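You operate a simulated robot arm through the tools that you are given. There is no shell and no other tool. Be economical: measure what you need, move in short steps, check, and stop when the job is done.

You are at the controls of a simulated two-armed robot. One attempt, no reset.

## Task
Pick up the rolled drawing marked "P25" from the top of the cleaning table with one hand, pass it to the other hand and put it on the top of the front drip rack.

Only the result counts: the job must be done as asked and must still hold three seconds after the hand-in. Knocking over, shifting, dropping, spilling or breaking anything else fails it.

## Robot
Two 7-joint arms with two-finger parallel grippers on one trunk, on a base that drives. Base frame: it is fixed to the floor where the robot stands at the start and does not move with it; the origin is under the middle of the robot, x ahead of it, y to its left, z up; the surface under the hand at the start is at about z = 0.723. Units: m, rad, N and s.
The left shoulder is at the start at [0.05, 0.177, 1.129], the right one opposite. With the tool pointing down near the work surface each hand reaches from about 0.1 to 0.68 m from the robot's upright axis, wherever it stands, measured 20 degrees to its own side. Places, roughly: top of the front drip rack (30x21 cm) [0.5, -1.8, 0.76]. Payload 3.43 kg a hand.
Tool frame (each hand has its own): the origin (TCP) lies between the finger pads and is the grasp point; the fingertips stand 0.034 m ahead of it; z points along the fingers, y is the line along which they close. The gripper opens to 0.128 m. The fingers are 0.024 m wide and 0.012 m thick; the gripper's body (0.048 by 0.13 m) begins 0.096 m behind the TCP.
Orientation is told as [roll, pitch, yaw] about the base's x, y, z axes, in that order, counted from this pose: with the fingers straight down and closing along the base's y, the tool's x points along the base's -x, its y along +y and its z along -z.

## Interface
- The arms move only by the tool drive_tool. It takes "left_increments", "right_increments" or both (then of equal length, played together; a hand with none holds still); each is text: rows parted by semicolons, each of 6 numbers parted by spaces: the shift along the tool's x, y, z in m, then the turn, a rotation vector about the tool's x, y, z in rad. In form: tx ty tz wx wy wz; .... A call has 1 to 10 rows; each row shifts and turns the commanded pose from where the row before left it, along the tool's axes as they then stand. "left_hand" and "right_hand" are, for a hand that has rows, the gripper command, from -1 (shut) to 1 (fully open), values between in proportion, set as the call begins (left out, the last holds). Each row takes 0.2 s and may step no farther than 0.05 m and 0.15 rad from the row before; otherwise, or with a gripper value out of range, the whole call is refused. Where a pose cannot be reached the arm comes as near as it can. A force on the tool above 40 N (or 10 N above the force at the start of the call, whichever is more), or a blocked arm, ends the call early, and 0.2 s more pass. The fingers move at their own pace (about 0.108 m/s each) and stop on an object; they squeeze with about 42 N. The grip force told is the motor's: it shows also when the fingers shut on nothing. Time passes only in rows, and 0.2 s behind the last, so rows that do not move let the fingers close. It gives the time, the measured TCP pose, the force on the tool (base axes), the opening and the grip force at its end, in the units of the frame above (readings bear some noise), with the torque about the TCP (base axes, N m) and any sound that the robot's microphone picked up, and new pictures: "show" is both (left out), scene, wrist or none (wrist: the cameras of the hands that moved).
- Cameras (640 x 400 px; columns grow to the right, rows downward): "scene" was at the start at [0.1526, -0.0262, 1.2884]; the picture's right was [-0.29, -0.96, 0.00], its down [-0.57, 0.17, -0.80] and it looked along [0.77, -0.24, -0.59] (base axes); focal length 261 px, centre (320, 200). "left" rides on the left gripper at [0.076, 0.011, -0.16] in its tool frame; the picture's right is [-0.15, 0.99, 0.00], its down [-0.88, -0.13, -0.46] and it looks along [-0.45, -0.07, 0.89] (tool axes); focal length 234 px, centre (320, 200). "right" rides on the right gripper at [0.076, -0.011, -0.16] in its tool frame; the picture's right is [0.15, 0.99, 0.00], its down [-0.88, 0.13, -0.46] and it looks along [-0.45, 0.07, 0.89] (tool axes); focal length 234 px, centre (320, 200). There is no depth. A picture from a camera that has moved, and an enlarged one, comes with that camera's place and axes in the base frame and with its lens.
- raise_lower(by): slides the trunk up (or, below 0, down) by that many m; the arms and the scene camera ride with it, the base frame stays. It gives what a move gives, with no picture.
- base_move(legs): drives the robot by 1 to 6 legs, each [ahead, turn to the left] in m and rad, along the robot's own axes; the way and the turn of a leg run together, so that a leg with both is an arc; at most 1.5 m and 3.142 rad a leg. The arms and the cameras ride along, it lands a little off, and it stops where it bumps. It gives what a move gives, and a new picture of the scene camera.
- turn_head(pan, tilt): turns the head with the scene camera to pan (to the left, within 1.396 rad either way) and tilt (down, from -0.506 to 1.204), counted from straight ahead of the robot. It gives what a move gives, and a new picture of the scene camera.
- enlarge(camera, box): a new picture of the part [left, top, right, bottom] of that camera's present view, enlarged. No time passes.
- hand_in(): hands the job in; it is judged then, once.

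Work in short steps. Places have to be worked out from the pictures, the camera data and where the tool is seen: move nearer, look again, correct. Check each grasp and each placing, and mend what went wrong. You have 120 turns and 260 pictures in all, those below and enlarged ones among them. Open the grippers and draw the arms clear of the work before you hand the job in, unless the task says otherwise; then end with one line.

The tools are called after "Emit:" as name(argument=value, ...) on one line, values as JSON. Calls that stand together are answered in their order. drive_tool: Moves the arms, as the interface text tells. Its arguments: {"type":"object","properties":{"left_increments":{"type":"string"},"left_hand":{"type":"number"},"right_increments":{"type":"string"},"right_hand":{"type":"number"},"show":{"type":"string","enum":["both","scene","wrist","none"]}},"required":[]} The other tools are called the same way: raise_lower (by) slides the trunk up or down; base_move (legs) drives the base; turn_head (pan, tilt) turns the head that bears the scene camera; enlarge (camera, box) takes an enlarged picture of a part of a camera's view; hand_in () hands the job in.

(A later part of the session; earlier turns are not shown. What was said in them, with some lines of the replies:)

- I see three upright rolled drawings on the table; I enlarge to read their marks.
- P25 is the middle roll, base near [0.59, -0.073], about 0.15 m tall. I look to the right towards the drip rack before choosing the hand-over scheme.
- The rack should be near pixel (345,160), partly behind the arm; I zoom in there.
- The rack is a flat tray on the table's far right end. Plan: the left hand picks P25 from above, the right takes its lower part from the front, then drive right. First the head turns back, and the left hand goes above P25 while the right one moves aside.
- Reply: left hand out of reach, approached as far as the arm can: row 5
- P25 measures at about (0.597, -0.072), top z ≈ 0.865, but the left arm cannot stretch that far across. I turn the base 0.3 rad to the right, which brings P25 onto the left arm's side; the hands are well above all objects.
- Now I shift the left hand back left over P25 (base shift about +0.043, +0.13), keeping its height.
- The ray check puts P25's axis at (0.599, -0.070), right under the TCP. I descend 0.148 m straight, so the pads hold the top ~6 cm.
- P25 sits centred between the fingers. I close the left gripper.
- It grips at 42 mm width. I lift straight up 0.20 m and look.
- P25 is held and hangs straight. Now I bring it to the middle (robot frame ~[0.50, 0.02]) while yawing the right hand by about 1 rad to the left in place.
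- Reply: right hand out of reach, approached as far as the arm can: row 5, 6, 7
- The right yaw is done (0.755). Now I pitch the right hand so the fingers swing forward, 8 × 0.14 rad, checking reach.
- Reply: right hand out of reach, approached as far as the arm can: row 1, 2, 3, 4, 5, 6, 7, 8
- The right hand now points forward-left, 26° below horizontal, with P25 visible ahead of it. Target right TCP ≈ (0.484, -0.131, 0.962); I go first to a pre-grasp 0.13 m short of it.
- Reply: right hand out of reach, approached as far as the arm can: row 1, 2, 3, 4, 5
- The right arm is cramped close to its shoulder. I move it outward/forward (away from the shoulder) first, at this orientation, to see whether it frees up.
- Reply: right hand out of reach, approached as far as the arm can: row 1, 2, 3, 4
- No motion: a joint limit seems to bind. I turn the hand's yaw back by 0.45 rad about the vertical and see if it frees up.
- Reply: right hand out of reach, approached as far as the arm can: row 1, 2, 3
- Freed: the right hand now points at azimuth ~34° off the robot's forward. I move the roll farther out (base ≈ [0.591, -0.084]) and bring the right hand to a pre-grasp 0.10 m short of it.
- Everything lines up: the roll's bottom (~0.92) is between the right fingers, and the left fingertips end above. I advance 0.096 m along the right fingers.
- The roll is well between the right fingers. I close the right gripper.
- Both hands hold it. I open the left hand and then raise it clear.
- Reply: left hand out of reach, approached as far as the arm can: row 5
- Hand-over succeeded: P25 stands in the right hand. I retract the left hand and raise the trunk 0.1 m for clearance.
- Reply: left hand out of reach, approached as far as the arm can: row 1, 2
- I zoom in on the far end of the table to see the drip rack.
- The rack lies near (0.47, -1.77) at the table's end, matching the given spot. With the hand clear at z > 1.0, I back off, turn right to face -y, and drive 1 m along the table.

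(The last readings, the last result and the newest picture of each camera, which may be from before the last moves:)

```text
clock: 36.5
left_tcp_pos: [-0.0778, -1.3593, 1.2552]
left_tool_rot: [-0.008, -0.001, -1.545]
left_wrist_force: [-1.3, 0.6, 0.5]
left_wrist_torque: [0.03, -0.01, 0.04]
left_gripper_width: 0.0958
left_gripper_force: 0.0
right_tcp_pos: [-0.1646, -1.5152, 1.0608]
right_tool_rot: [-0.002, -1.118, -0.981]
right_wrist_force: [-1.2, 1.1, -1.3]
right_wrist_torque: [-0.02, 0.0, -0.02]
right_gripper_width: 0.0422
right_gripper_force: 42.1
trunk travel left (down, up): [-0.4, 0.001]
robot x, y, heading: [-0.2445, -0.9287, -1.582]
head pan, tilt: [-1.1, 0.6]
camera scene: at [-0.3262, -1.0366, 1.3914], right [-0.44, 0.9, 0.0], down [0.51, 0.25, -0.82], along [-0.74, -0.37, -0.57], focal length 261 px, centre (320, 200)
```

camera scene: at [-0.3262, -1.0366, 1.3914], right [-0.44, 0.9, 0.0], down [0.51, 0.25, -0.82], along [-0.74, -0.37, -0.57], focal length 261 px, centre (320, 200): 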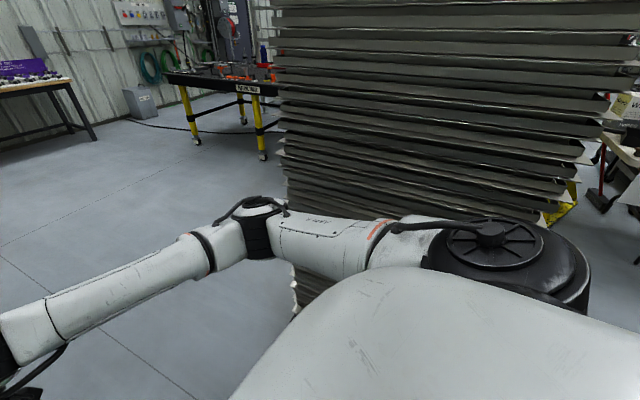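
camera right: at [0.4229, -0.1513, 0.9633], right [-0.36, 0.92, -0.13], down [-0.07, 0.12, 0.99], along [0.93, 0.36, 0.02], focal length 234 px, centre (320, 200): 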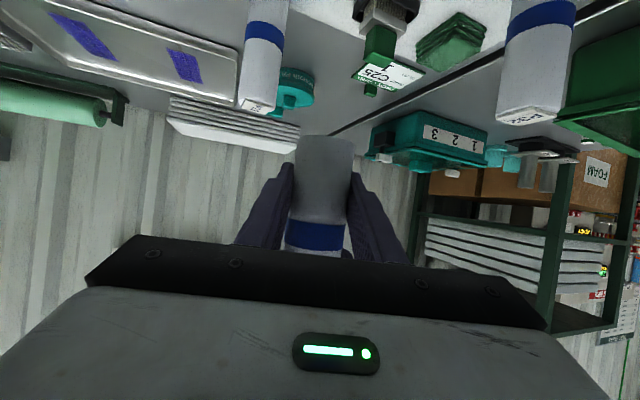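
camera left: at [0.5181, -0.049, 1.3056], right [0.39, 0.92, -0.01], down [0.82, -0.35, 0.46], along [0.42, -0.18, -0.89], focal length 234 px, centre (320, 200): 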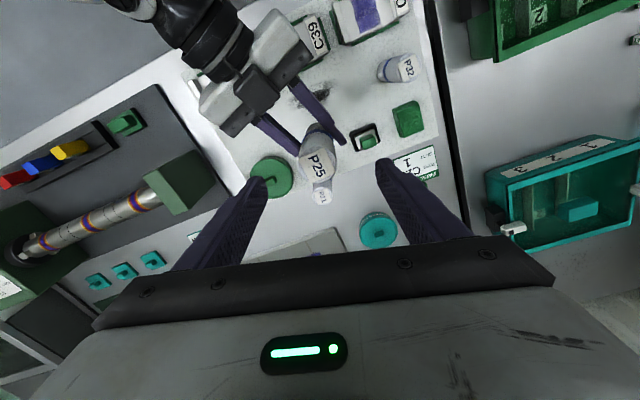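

Stack of sheets is on the right but clear. I drive 0.9 m further, then turn left to face the table again, with the head turned ahead first.

Emit:
turn_head(pan=0.4, tilt=0.6)

Emit:
base_move(legs=[[0.93, 0]])

```text
clock: 38.1
left_tcp_pos: [-0.078, -1.3589, 1.2554]
left_tool_rot: [-0.006, 0.001, -1.545]
left_wrist_force: [0.2, -0.1, 0.2]
left_wrist_torque: [-0.01, -0.01, 0.03]
left_gripper_width: 0.0962
left_gripper_force: 0.0
right_tcp_pos: [-0.1648, -1.5148, 1.0614]
right_tool_rot: [-0.002, -1.12, -0.982]
right_wrist_force: [-0.5, -0.8, -0.9]
right_wrist_torque: [0.0, -0.02, 0.03]
right_gripper_width: 0.0422
right_gripper_force: 41.5
trunk travel left (down, up): [-0.4, 0.001]
robot x, y, heading: [-0.2479, -0.9275, -1.582]
head pan, tilt: [0.4, 0.6]
camera scene: at [-0.2136, -1.0789, 1.3914], right [-0.93, -0.38, 0.0], down [-0.21, 0.52, -0.83], along [0.31, -0.76, -0.57], focal length 261 px, centre (320, 200)
```

scene: 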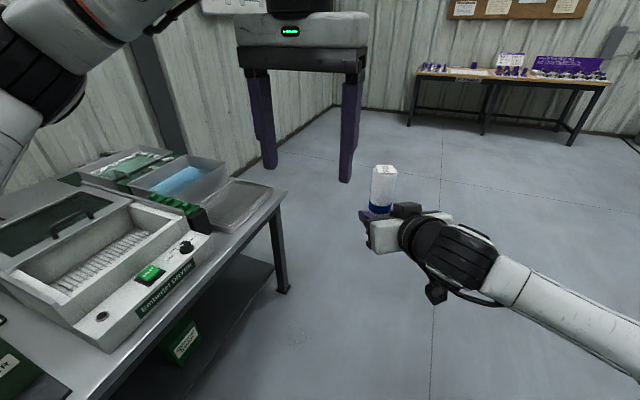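

```text
clock: 43.0
left_tcp_pos: [-0.0859, -2.2925, 1.2554]
left_tool_rot: [-0.007, 0.001, -1.54]
left_wrist_force: [0.4, -0.5, 0.1]
left_wrist_torque: [0.02, 0.03, -0.01]
left_gripper_width: 0.0961
left_gripper_force: 0.1
right_tcp_pos: [-0.1719, -2.4486, 1.0615]
right_tool_rot: [-0.002, -1.12, -0.978]
right_wrist_force: [-0.2, -0.5, -1.1]
right_wrist_torque: [0.0, 0.0, 0.0]
right_gripper_width: 0.0419
right_gripper_force: 41.8
trunk travel left (down, up): [-0.4, 0.001]
robot x, y, heading: [-0.2557, -1.8604, -1.583]
head pan, tilt: [0.4, 0.6]
camera scene: at [-0.2222, -2.0123, 1.3914], right [-0.92, -0.38, 0.0], down [-0.22, 0.52, -0.82], along [0.31, -0.76, -0.57], focal length 261 px, centre (320, 200)
```

scene: 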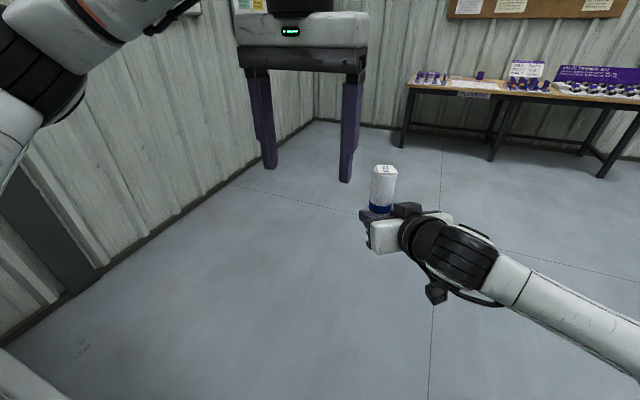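

At y ≈ -1.86 the way is free. I set the head forward and turn left by 1.58 rad to face the rack.

Emit:
base_move(legs=[[0, 1.583]])

Emit:
turn_head(pan=0.0, tilt=0.7)

```text
clock: 47.3
left_tcp_pos: [0.1706, -1.6749, 1.2555]
left_tool_rot: [-0.006, 0.002, 0.069]
left_wrist_force: [0.0, -0.7, 0.0]
left_wrist_torque: [0.0, 0.02, 0.0]
left_gripper_width: 0.0959
left_gripper_force: 0.1
right_tcp_pos: [0.3297, -1.7555, 1.0632]
right_tool_rot: [-0.002, -1.119, 0.631]
right_wrist_force: [-0.3, 0.5, -2.0]
right_wrist_torque: [0.03, -0.01, 0.02]
right_gripper_width: 0.0421
right_gripper_force: 42.1
trunk travel left (down, up): [-0.4, 0.001]
robot x, y, heading: [-0.2565, -1.8565, 0.03]
head pan, tilt: [0.4, 0.6]
camera scene: at [-0.105, -1.8211, 1.3914], right [0.42, -0.91, 0.0], down [-0.51, -0.24, -0.82], along [0.75, 0.34, -0.57], focal length 261 px, centre (320, 200)
```

scene: 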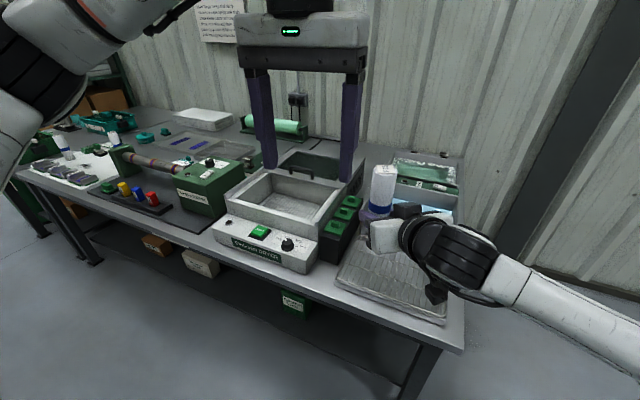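

```text
clock: 48.2
left_tcp_pos: [0.1722, -1.6745, 1.2538]
left_tool_rot: [-0.007, 0.001, 0.068]
left_wrist_force: [0.5, 0.0, -0.2]
left_wrist_torque: [0.0, 0.02, 0.0]
left_gripper_width: 0.0959
left_gripper_force: 0.0
right_tcp_pos: [0.3311, -1.7553, 1.0619]
right_tool_rot: [-0.002, -1.118, 0.633]
right_wrist_force: [0.2, 0.1, -0.8]
right_wrist_torque: [0.02, 0.03, 0.03]
right_gripper_width: 0.0419
right_gripper_force: 42.1
trunk travel left (down, up): [-0.4, 0.001]
robot x, y, heading: [-0.2536, -1.8608, 0.027]
head pan, tilt: [0.0, 0.7]
camera scene: at [-0.1004, -1.8555, 1.3828], right [0.03, -1.0, 0.0], down [-0.64, -0.02, -0.77], along [0.76, 0.02, -0.64], focal length 261 px, centre (320, 200)
```

scene: 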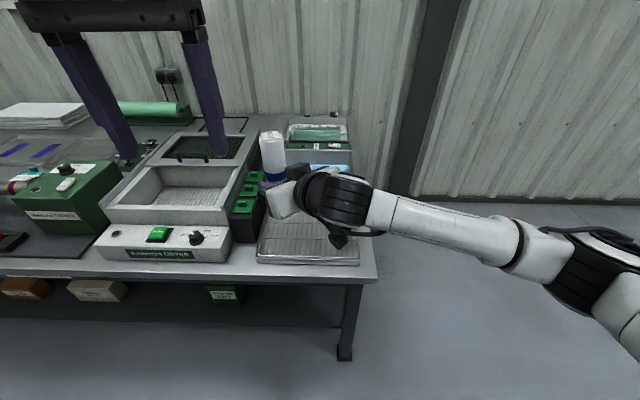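

The rack spans x ≈ 0.405–0.615, y ≈ -1.65 to -1.96, centre (0.51, -1.81). I shift the right hand 0.06 m to the right and drive ahead 0.17 m so P25 hangs over the rack centre.

Emit:
drive_tool(right_increments="0.0078 -0.0242 -0.016 0 0 0;0.0078 -0.0242 -0.016 0 0 0;0 0 0 0 0 0", show="none")

Emit:
base_move(legs=[[0.17, 0]])

Emit:
enlarge(camera="right", box=[0, 0, 640, 400])

```text
clock: 49.0
left_tcp_pos: [0.1707, -1.6744, 1.2554]
left_tool_rot: [-0.007, 0.002, 0.068]
left_wrist_force: [-0.6, 0.8, -0.2]
left_wrist_torque: [0.0, -0.01, -0.03]
left_gripper_width: 0.0958
left_gripper_force: 0.0
right_tcp_pos: [0.329, -1.8148, 1.0635]
right_tool_rot: [-0.001, -1.121, 0.632]
right_wrist_force: [0.4, 0.9, -2.0]
right_wrist_torque: [0.01, 0.0, -0.05]
right_gripper_width: 0.0419
right_gripper_force: 42.7
trunk travel left (down, up): [-0.4, 0.001]
robot x, y, heading: [-0.2538, -1.8598, 0.031]
head pan, tilt: [0.0, 0.7]
```

```text
clock: 50.4
left_tcp_pos: [0.3381, -1.6678, 1.2552]
left_tool_rot: [-0.008, 0.001, 0.071]
left_wrist_force: [-0.1, -0.3, -0.3]
left_wrist_torque: [0.03, 0.0, 0.01]
left_gripper_width: 0.096
left_gripper_force: 0.1
right_tcp_pos: [0.4955, -1.8067, 1.0634]
right_tool_rot: [-0.001, -1.119, 0.635]
right_wrist_force: [0.4, 0.4, -1.7]
right_wrist_torque: [0.03, -0.02, 0.01]
right_gripper_width: 0.0418
right_gripper_force: 41.8
trunk travel left (down, up): [-0.4, 0.001]
robot x, y, heading: [-0.0857, -1.8521, 0.036]
head pan, tilt: [0.0, 0.7]
camera scene: at [0.0668, -1.8495, 1.3827], right [0.03, -1.0, 0.0], down [-0.64, -0.02, -0.76], along [0.76, 0.03, -0.64], focal length 261 px, centre (320, 200)
```

scene: 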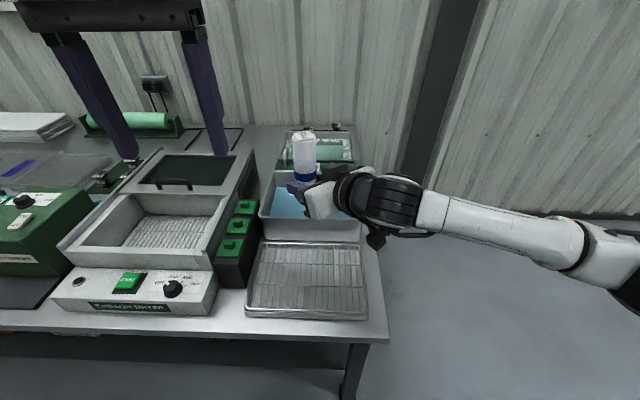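

```text
1.00 times, centred on (320, 200) of right (not enlarged: the box is as wide or as high as the picture)
camera zoom: at [0.3598, -1.9219, 1.0641], right [-0.64, 0.76, -0.13], down [-0.1, 0.09, 0.99], along [0.76, 0.65, 0.02], focal length 234 px, centre (320, 200)
```

zoom: 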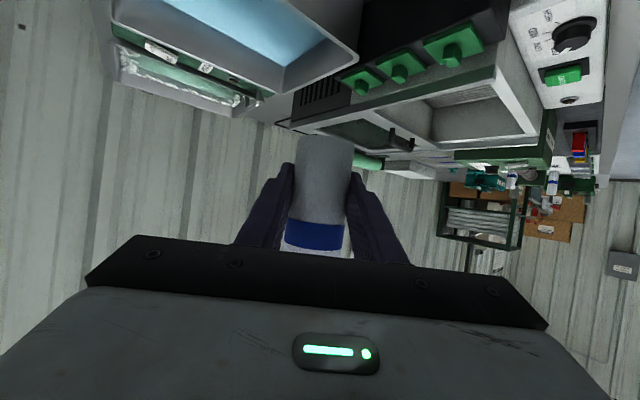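

The rack surface is now fully visible below. I zoom in to see its structure (bars, rim) and refine its position.

Emit:
enlarge(camera="scene", box=[230, 225, 390, 325])

```text
4.00 times, centred on (310, 275) of scene
camera zoom: at [0.0668, -1.8495, 1.3827], right [0.03, -1.0, 0.0], down [-0.64, -0.02, -0.76], along [0.76, 0.03, -0.64], focal length 1044 px, centre (360, -100)
```

zoom: 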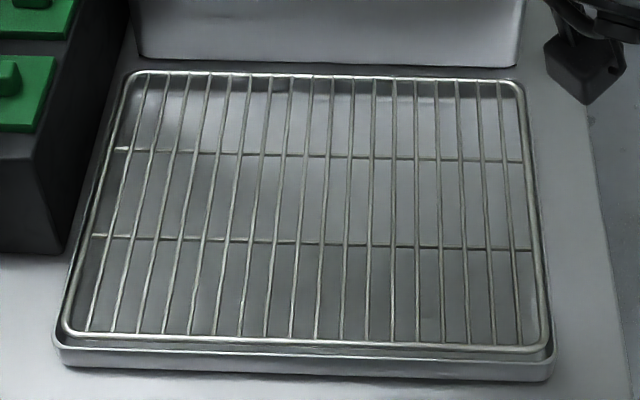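

P25 is above the middle of the wire rack (centre ≈ [0.488, -1.803]). Its bottom is ~0.038 m below the right TCP, so about 0.265 m above the rack; I lower the trunk by 0.22 m and check.

Emit:
raise_lower(by=-0.22)

Emit:
enlarge(camera="scene", box=[0, 0, 640, 400])

Emit:
enlarge(camera="right", box=[0, 0, 640, 400])

```text
clock: 52.8
left_tcp_pos: [0.3361, -1.6669, 1.0347]
left_tool_rot: [-0.008, 0.001, 0.07]
left_wrist_force: [-1.1, 0.6, -0.1]
left_wrist_torque: [-0.03, -0.04, 0.03]
left_gripper_width: 0.0961
left_gripper_force: 0.0
right_tcp_pos: [0.4953, -1.8072, 0.8426]
right_tool_rot: [-0.003, -1.12, 0.636]
right_wrist_force: [0.5, 0.6, 0.0]
right_wrist_torque: [-0.01, 0.01, -0.01]
right_gripper_width: 0.0421
right_gripper_force: 42.5
trunk travel left (down, up): [-0.18, 0.221]
robot x, y, heading: [-0.0875, -1.853, 0.037]
head pan, tilt: [0.0, 0.7]
```

```text
1.00 times, centred on (320, 200) of scene (not enlarged: the box is as wide or as high as the picture)
camera zoom: at [0.0659, -1.8496, 1.1628], right [0.03, -1.0, 0.0], down [-0.64, -0.02, -0.76], along [0.76, 0.03, -0.64], focal length 261 px, centre (320, 200)
```

zoom: 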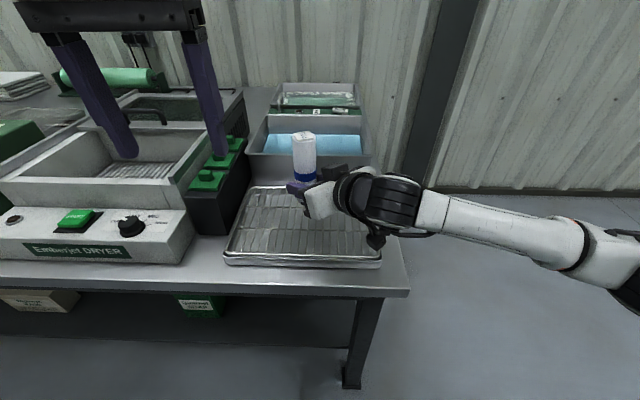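

```text
1.00 times, centred on (320, 200) of right (not enlarged: the box is as wide or as high as the picture)
camera zoom: at [0.3592, -1.9219, 0.8445], right [-0.64, 0.76, -0.13], down [-0.1, 0.09, 0.99], along [0.76, 0.64, 0.02], focal length 234 px, centre (320, 200)
```

zoom: 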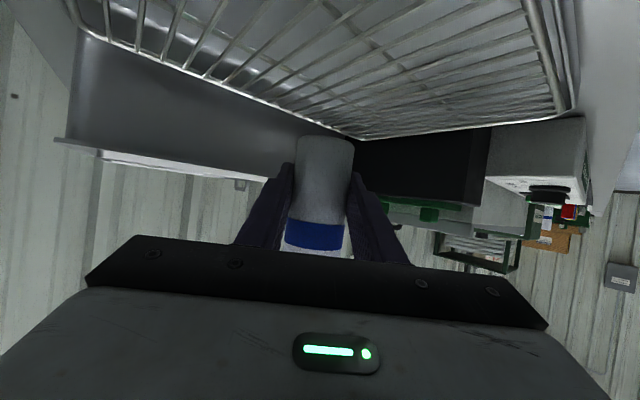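

The roll's bottom is now ~0.045 m above the wires and the approach is clear. I lower with the arm by 0.034 m straight down.

Emit:
drive_tool(right_increments="0.0077 0 0.0037 0 0 0;0.0077 0 0.0037 0 0 0;0.0077 0 0.0037 0 0 0;0.0077 0 0.0037 0 0 0;0 0 0 0 0 0")

```text
clock: 54.0
left_tcp_pos: [0.338, -1.6675, 1.034]
left_tool_rot: [-0.006, -0.001, 0.073]
left_wrist_force: [-0.7, 0.4, -0.3]
left_wrist_torque: [0.01, -0.02, -0.01]
left_gripper_width: 0.0958
left_gripper_force: 0.0
right_tcp_pos: [0.4957, -1.8071, 0.8096]
right_tool_rot: [-0.001, -1.121, 0.635]
right_wrist_force: [-0.2, 0.7, -1.5]
right_wrist_torque: [0.0, -0.02, -0.01]
right_gripper_width: 0.0419
right_gripper_force: 41.7
trunk travel left (down, up): [-0.18, 0.221]
robot x, y, heading: [-0.0886, -1.8545, 0.03]
head pan, tilt: [0.0, 0.7]
camera scene: at [0.0659, -1.8496, 1.1628], right [0.03, -1.0, 0.0], down [-0.64, -0.02, -0.76], along [0.76, 0.03, -0.64], focal length 261 px, centre (320, 200)
camera right: at [0.3589, -1.9221, 0.8103], right [-0.64, 0.76, -0.13], down [-0.1, 0.09, 0.99], along [0.76, 0.65, 0.02], focal length 234 px, centre (320, 200)
```

scene: 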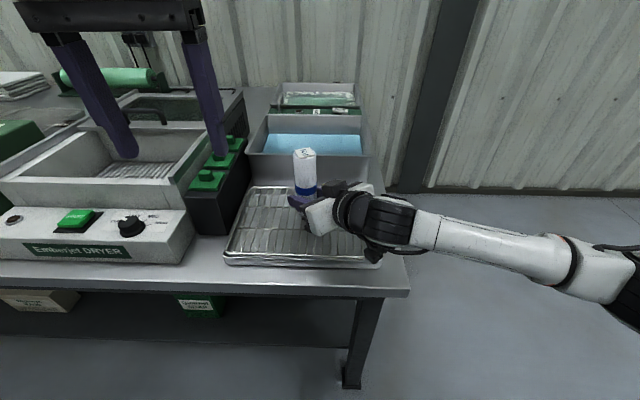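
right: 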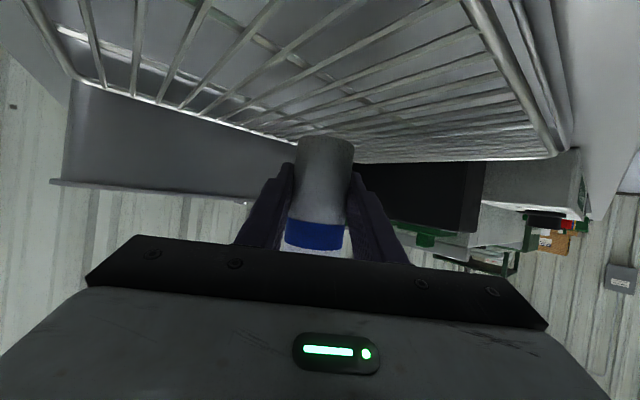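

Still no contact; bottom about 0.01 m above the wires. I lower another 9 mm in 3 mm rows and read the force.

Emit:
drive_tool(right_increments="0.0027 0 0.0013 0 0 0;0.0027 0 0.0013 0 0 0;0.0027 0 0.0013 0 0 0;0 0 0 0 0 0", show="wrist")

```text
clock: 55.0
left_tcp_pos: [0.3375, -1.6674, 1.0352]
left_tool_rot: [-0.008, 0.002, 0.071]
left_wrist_force: [-0.1, -0.8, 0.7]
left_wrist_torque: [-0.04, -0.04, 0.02]
left_gripper_width: 0.0959
left_gripper_force: 0.1
right_tcp_pos: [0.4955, -1.8081, 0.7996]
right_tool_rot: [-0.002, -1.118, 0.637]
right_wrist_force: [0.4, 0.3, -0.8]
right_wrist_torque: [0.01, 0.0, -0.02]
right_gripper_width: 0.0419
right_gripper_force: 42.1
trunk travel left (down, up): [-0.18, 0.221]
robot x, y, heading: [-0.0869, -1.8548, 0.035]
head pan, tilt: [0.0, 0.7]
camera right: at [0.3592, -1.9224, 0.8012], right [-0.64, 0.76, -0.13], down [-0.1, 0.09, 0.99], along [0.76, 0.64, 0.02], focal length 234 px, centre (320, 200)
```

right: 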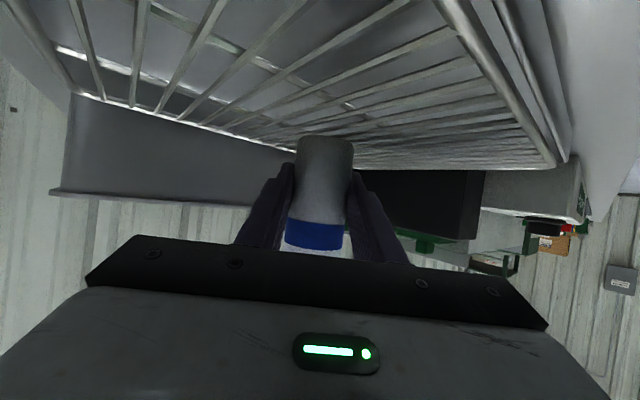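

Still free. I continue in 2 mm rows, watching for contact force.

Emit:
drive_tool(right_increments="0.0018 0 0.0009 0 0 0;0.0018 0 0.0009 0 0 0;0 0 0 0 0 0", show="none")

Emit:
drive_tool(right_increments="0.0018 0 0.0009 0 0 0;0 0 0 0 0 0", show="wrist")

```text
clock: 55.8
left_tcp_pos: [0.3372, -1.6681, 1.0351]
left_tool_rot: [-0.007, 0.001, 0.071]
left_wrist_force: [-0.7, 0.4, 0.3]
left_wrist_torque: [0.01, -0.01, 0.0]
left_gripper_width: 0.0961
left_gripper_force: 0.1
right_tcp_pos: [0.4945, -1.8068, 0.7961]
right_tool_rot: [0.0, -1.119, 0.634]
right_wrist_force: [0.4, 0.8, -2.0]
right_wrist_torque: [0.01, 0.01, -0.02]
right_gripper_width: 0.042
right_gripper_force: 41.7
trunk travel left (down, up): [-0.18, 0.221]
robot x, y, heading: [-0.0925, -1.8542, 0.038]
head pan, tilt: [0.0, 0.7]
```

```text
clock: 56.4
left_tcp_pos: [0.3373, -1.6679, 1.0346]
left_tool_rot: [-0.008, 0.002, 0.071]
left_wrist_force: [-0.9, -0.5, 0.0]
left_wrist_torque: [0.02, -0.03, -0.04]
left_gripper_width: 0.096
left_gripper_force: 0.0
right_tcp_pos: [0.496, -1.8069, 0.7942]
right_tool_rot: [-0.001, -1.121, 0.637]
right_wrist_force: [-0.2, -0.5, -0.9]
right_wrist_torque: [-0.02, 0.01, 0.03]
right_gripper_width: 0.0416
right_gripper_force: 41.6
trunk travel left (down, up): [-0.18, 0.221]
robot x, y, heading: [-0.0898, -1.8517, 0.031]
head pan, tilt: [0.0, 0.7]
camera right: at [0.3591, -1.9221, 0.7952], right [-0.64, 0.76, -0.13], down [-0.1, 0.09, 0.99], along [0.76, 0.65, 0.02], focal length 234 px, centre (320, 200)
```

right: 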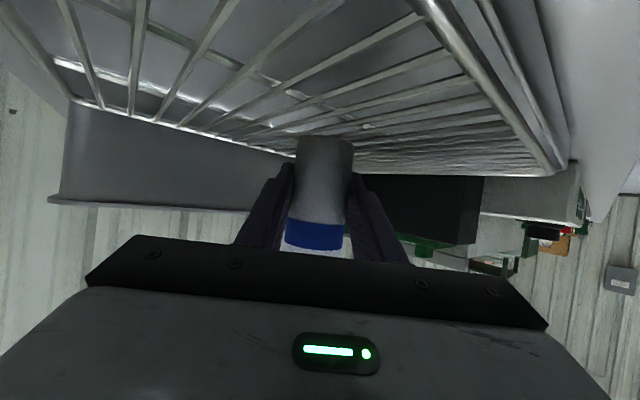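

No contact yet at TCP 0.794. I zoom in on the roll's bottom in the right camera and from the scene.

Emit:
enlarge(camera="right", box=[240, 90, 400, 190])

Emit:
enlarge(camera="scene", box=[220, 130, 380, 270])

```text
4.00 times, centred on (320, 140) of right
camera zoom: at [0.3591, -1.9221, 0.7952], right [-0.64, 0.76, -0.13], down [-0.1, 0.09, 0.99], along [0.76, 0.65, 0.02], focal length 937 px, centre (320, 440)
```

zoom: 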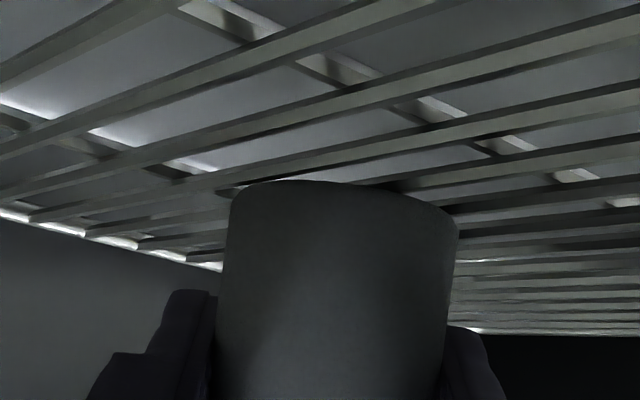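

```text
2.86 times, centred on (300, 200) of scene
camera zoom: at [0.0659, -1.8496, 1.1628], right [0.03, -1.0, 0.0], down [-0.64, -0.02, -0.76], along [0.76, 0.03, -0.64], focal length 746 px, centre (377, 200)
```

zoom: 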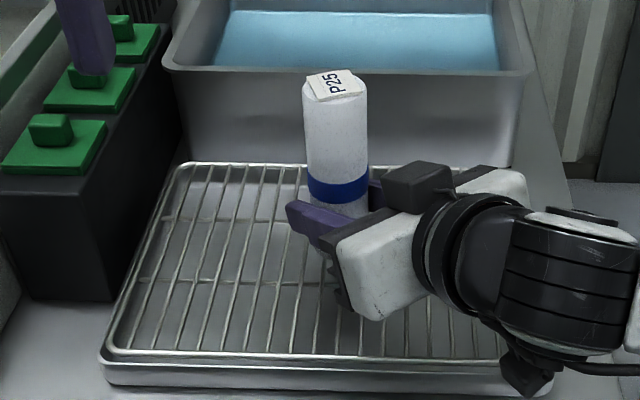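

The bottom looks to be at z ≈ 0.755, within millimetres of the wires. I continue down in 2 mm rows.

Emit:
drive_tool(right_increments="0.0018 0 0.0009 0 0 0;0.0018 0 0.0009 0 0 0;0 0 0 0 0 0", show="none")

Emit:
enlarge(camera="right", box=[240, 90, 400, 190])

```text
clock: 57.2
left_tcp_pos: [0.3375, -1.6675, 1.0356]
left_tool_rot: [-0.007, -0.003, 0.072]
left_wrist_force: [0.3, 0.1, 0.2]
left_wrist_torque: [0.01, 0.01, -0.01]
left_gripper_width: 0.0959
left_gripper_force: 0.2
right_tcp_pos: [0.495, -1.807, 0.7942]
right_tool_rot: [-0.007, -1.125, 0.64]
right_wrist_force: [0.7, -1.2, 12.6]
right_wrist_torque: [-0.04, 0.16, 0.03]
right_gripper_width: 0.0419
right_gripper_force: 41.8
trunk travel left (down, up): [-0.18, 0.221]
robot x, y, heading: [-0.0888, -1.8558, 0.035]
head pan, tilt: [0.0, 0.7]
```

```text
4.00 times, centred on (320, 140) of right
camera zoom: at [0.3594, -1.9219, 0.7939], right [-0.64, 0.76, -0.13], down [-0.1, 0.09, 0.99], along [0.76, 0.65, 0.02], focal length 937 px, centre (320, 440)
```

zoom: 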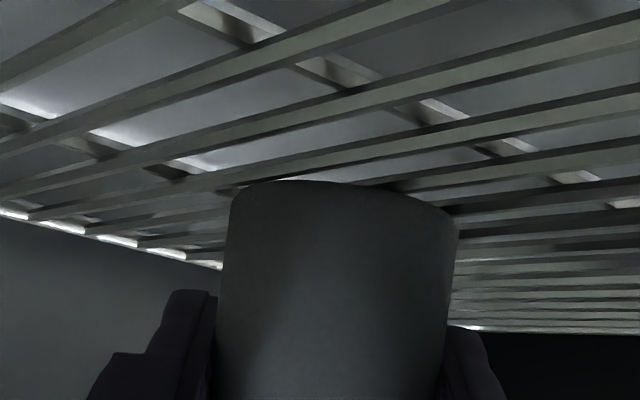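

Contact: 12.6 N upward, the roll stands on the wires. I ease 3 mm up to relieve the push, then open the right hand partway.

Emit:
drive_tool(right_increments="-0.0014 0 -0.0007 0 0 0;-0.0014 0 -0.0007 0 0 0;0 0 0 0 0 0", show="none")

Emit:
drive_tool(right_increments="0 0 0 0 0 0;0 0 0 0 0 0;0 0 0 0 0 0;0 0 0 0 0 0", right_hand=0.4)

```text
clock: 58.0
left_tcp_pos: [0.3356, -1.6678, 1.0348]
left_tool_rot: [-0.008, 0.0, 0.072]
left_wrist_force: [-0.3, 0.2, 1.0]
left_wrist_torque: [0.01, -0.01, 0.01]
left_gripper_width: 0.0963
left_gripper_force: 0.0
right_tcp_pos: [0.4955, -1.8078, 0.7935]
right_tool_rot: [-0.003, -1.119, 0.638]
right_wrist_force: [3.0, 0.1, 8.0]
right_wrist_torque: [0.15, -0.26, -0.07]
right_gripper_width: 0.042
right_gripper_force: 41.3
trunk travel left (down, up): [-0.18, 0.221]
robot x, y, heading: [-0.0861, -1.8535, 0.037]
head pan, tilt: [0.0, 0.7]
```

```text
clock: 59.0
left_tcp_pos: [0.337, -1.6667, 1.0353]
left_tool_rot: [-0.008, 0.0, 0.072]
left_wrist_force: [0.0, 0.0, 0.4]
left_wrist_torque: [-0.01, 0.02, -0.04]
left_gripper_width: 0.096
left_gripper_force: 0.0
right_tcp_pos: [0.4946, -1.8055, 0.7937]
right_tool_rot: [-0.002, -1.121, 0.635]
right_wrist_force: [0.6, 0.2, 0.2]
right_wrist_torque: [0.01, 0.02, 0.01]
right_gripper_width: 0.0898
right_gripper_force: 0.2
trunk travel left (down, up): [-0.18, 0.221]
robot x, y, heading: [-0.0905, -1.854, 0.034]
head pan, tilt: [0.0, 0.7]
camera scene: at [0.0658, -1.8496, 1.1628], right [0.03, -1.0, 0.0], down [-0.64, -0.02, -0.76], along [0.76, 0.03, -0.64], focal length 261 px, centre (320, 200)
camera right: at [0.3593, -1.9216, 0.795], right [-0.64, 0.76, -0.13], down [-0.1, 0.09, 0.99], along [0.76, 0.65, 0.02], focal length 234 px, centre (320, 200)
```

scene: 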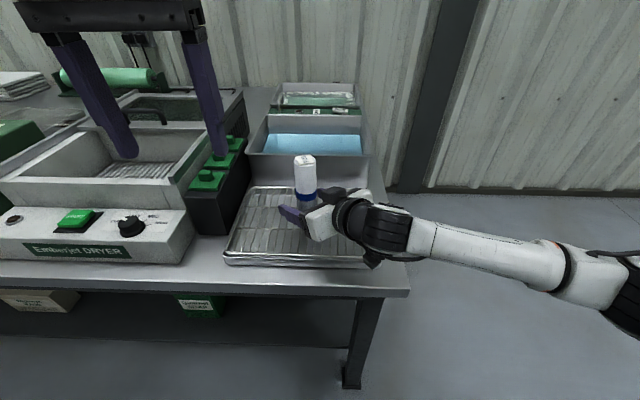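
right: 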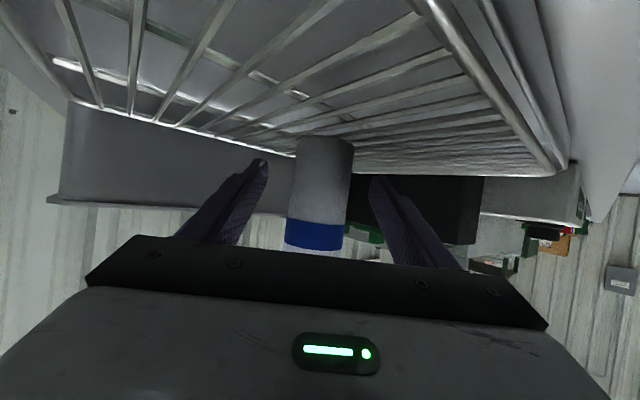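

P25 stands freely on the rack. I withdraw the right hand along its fingers by 0.09 m.

Emit:
drive_tool(right_increments="0 0 -0.015 0 0 0;0 0 -0.015 0 0 0;0 0 -0.02 0 0 0;0 0 -0.02 0 0 0;0 0 -0.02 0 0 0;0 0 0 0 0 0")

```text
clock: 60.4
left_tcp_pos: [0.3368, -1.668, 1.0356]
left_tool_rot: [-0.006, -0.001, 0.073]
left_wrist_force: [-0.6, 0.1, 1.1]
left_wrist_torque: [-0.01, 0.01, -0.01]
left_gripper_width: 0.0959
left_gripper_force: 0.1
right_tcp_pos: [0.4282, -1.855, 0.8337]
right_tool_rot: [-0.001, -1.12, 0.635]
right_wrist_force: [0.8, 0.2, 0.4]
right_wrist_torque: [-0.03, 0.0, -0.02]
right_gripper_width: 0.0897
right_gripper_force: 0.0
trunk travel left (down, up): [-0.18, 0.221]
robot x, y, heading: [-0.0882, -1.8536, 0.028]
head pan, tilt: [0.0, 0.7]
camera scene: at [0.0658, -1.8496, 1.1628], right [0.03, -1.0, 0.0], down [-0.64, -0.02, -0.76], along [0.76, 0.03, -0.64], focal length 261 px, centre (320, 200)
camera right: at [0.2931, -1.9695, 0.8344], right [-0.64, 0.76, -0.13], down [-0.1, 0.09, 0.99], along [0.76, 0.64, 0.02], focal length 234 px, centre (320, 200)
```

scene: 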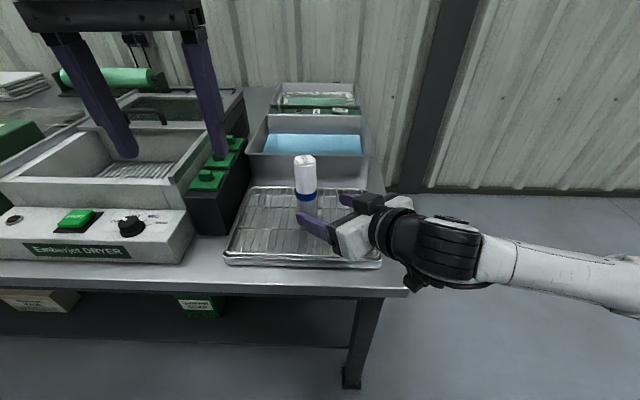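
right: 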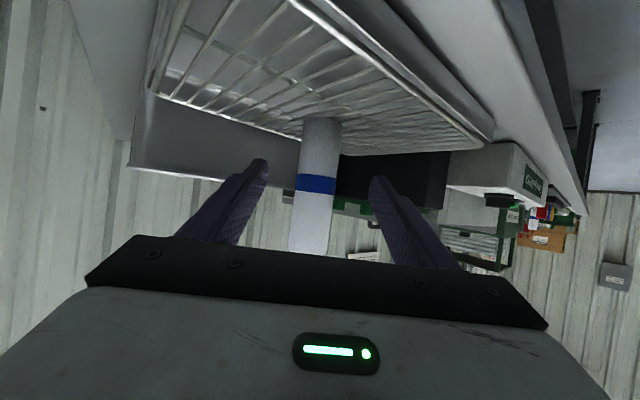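

The fingers are clear of the roll. I drive the base back 0.3 m to draw both arms clear and check the placement.

Emit:
base_move(legs=[[-0.3, 0]])

Emit:
enlarge(camera="scene", box=[220, 80, 420, 240])

```text
clock: 62.4
left_tcp_pos: [0.036, -1.6768, 1.0345]
left_tool_rot: [-0.007, 0.001, 0.072]
left_wrist_force: [-0.1, -0.7, 0.9]
left_wrist_torque: [0.05, 0.01, 0.03]
left_gripper_width: 0.0959
left_gripper_force: 0.1
right_tcp_pos: [0.1302, -1.8647, 0.8346]
right_tool_rot: [-0.001, -1.118, 0.636]
right_wrist_force: [-0.1, -0.4, 0.6]
right_wrist_torque: [0.03, 0.0, 0.04]
right_gripper_width: 0.0898
right_gripper_force: 0.1
trunk travel left (down, up): [-0.18, 0.221]
robot x, y, heading: [-0.3879, -1.8666, 0.04]
head pan, tilt: [0.0, 0.7]
camera scene: at [-0.2341, -1.8598, 1.1629], right [0.04, -1.0, 0.0], down [-0.64, -0.02, -0.77], along [0.76, 0.03, -0.64], focal length 261 px, centre (320, 200)
```

scene: 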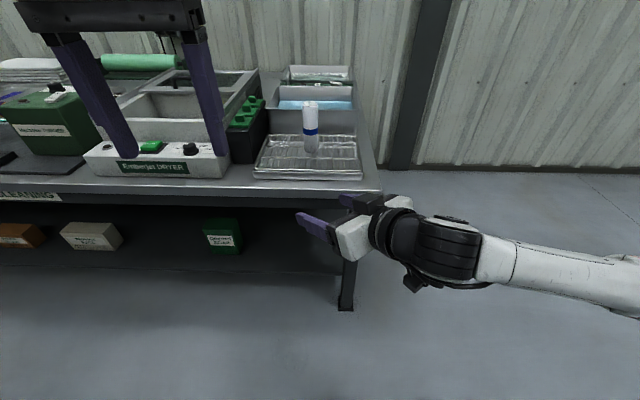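

```text
2.50 times, centred on (320, 160) of scene
camera zoom: at [-0.2341, -1.8598, 1.1629], right [0.04, -1.0, 0.0], down [-0.64, -0.02, -0.77], along [0.76, 0.03, -0.64], focal length 652 px, centre (320, 300)
```

zoom: 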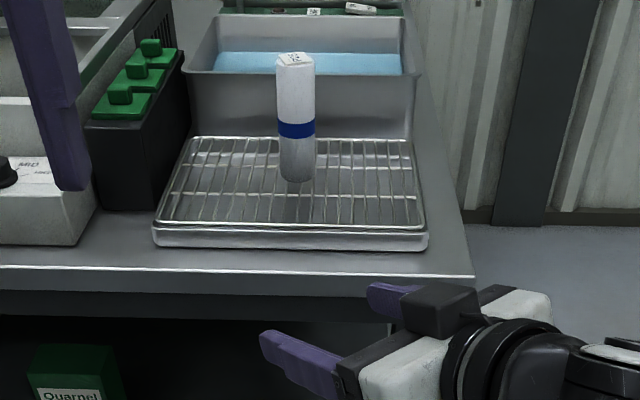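

P25 stands upright in the middle of the front drip rack. Both grippers are open and the arms are clear, so I hand the job in.

Emit:
hand_in()

```text
The job is handed in.
```

I picked up the rolled drawing P25 with the left hand, passed it to the right hand and stood it upright in the middle of the front drip rack; the job is handed in.
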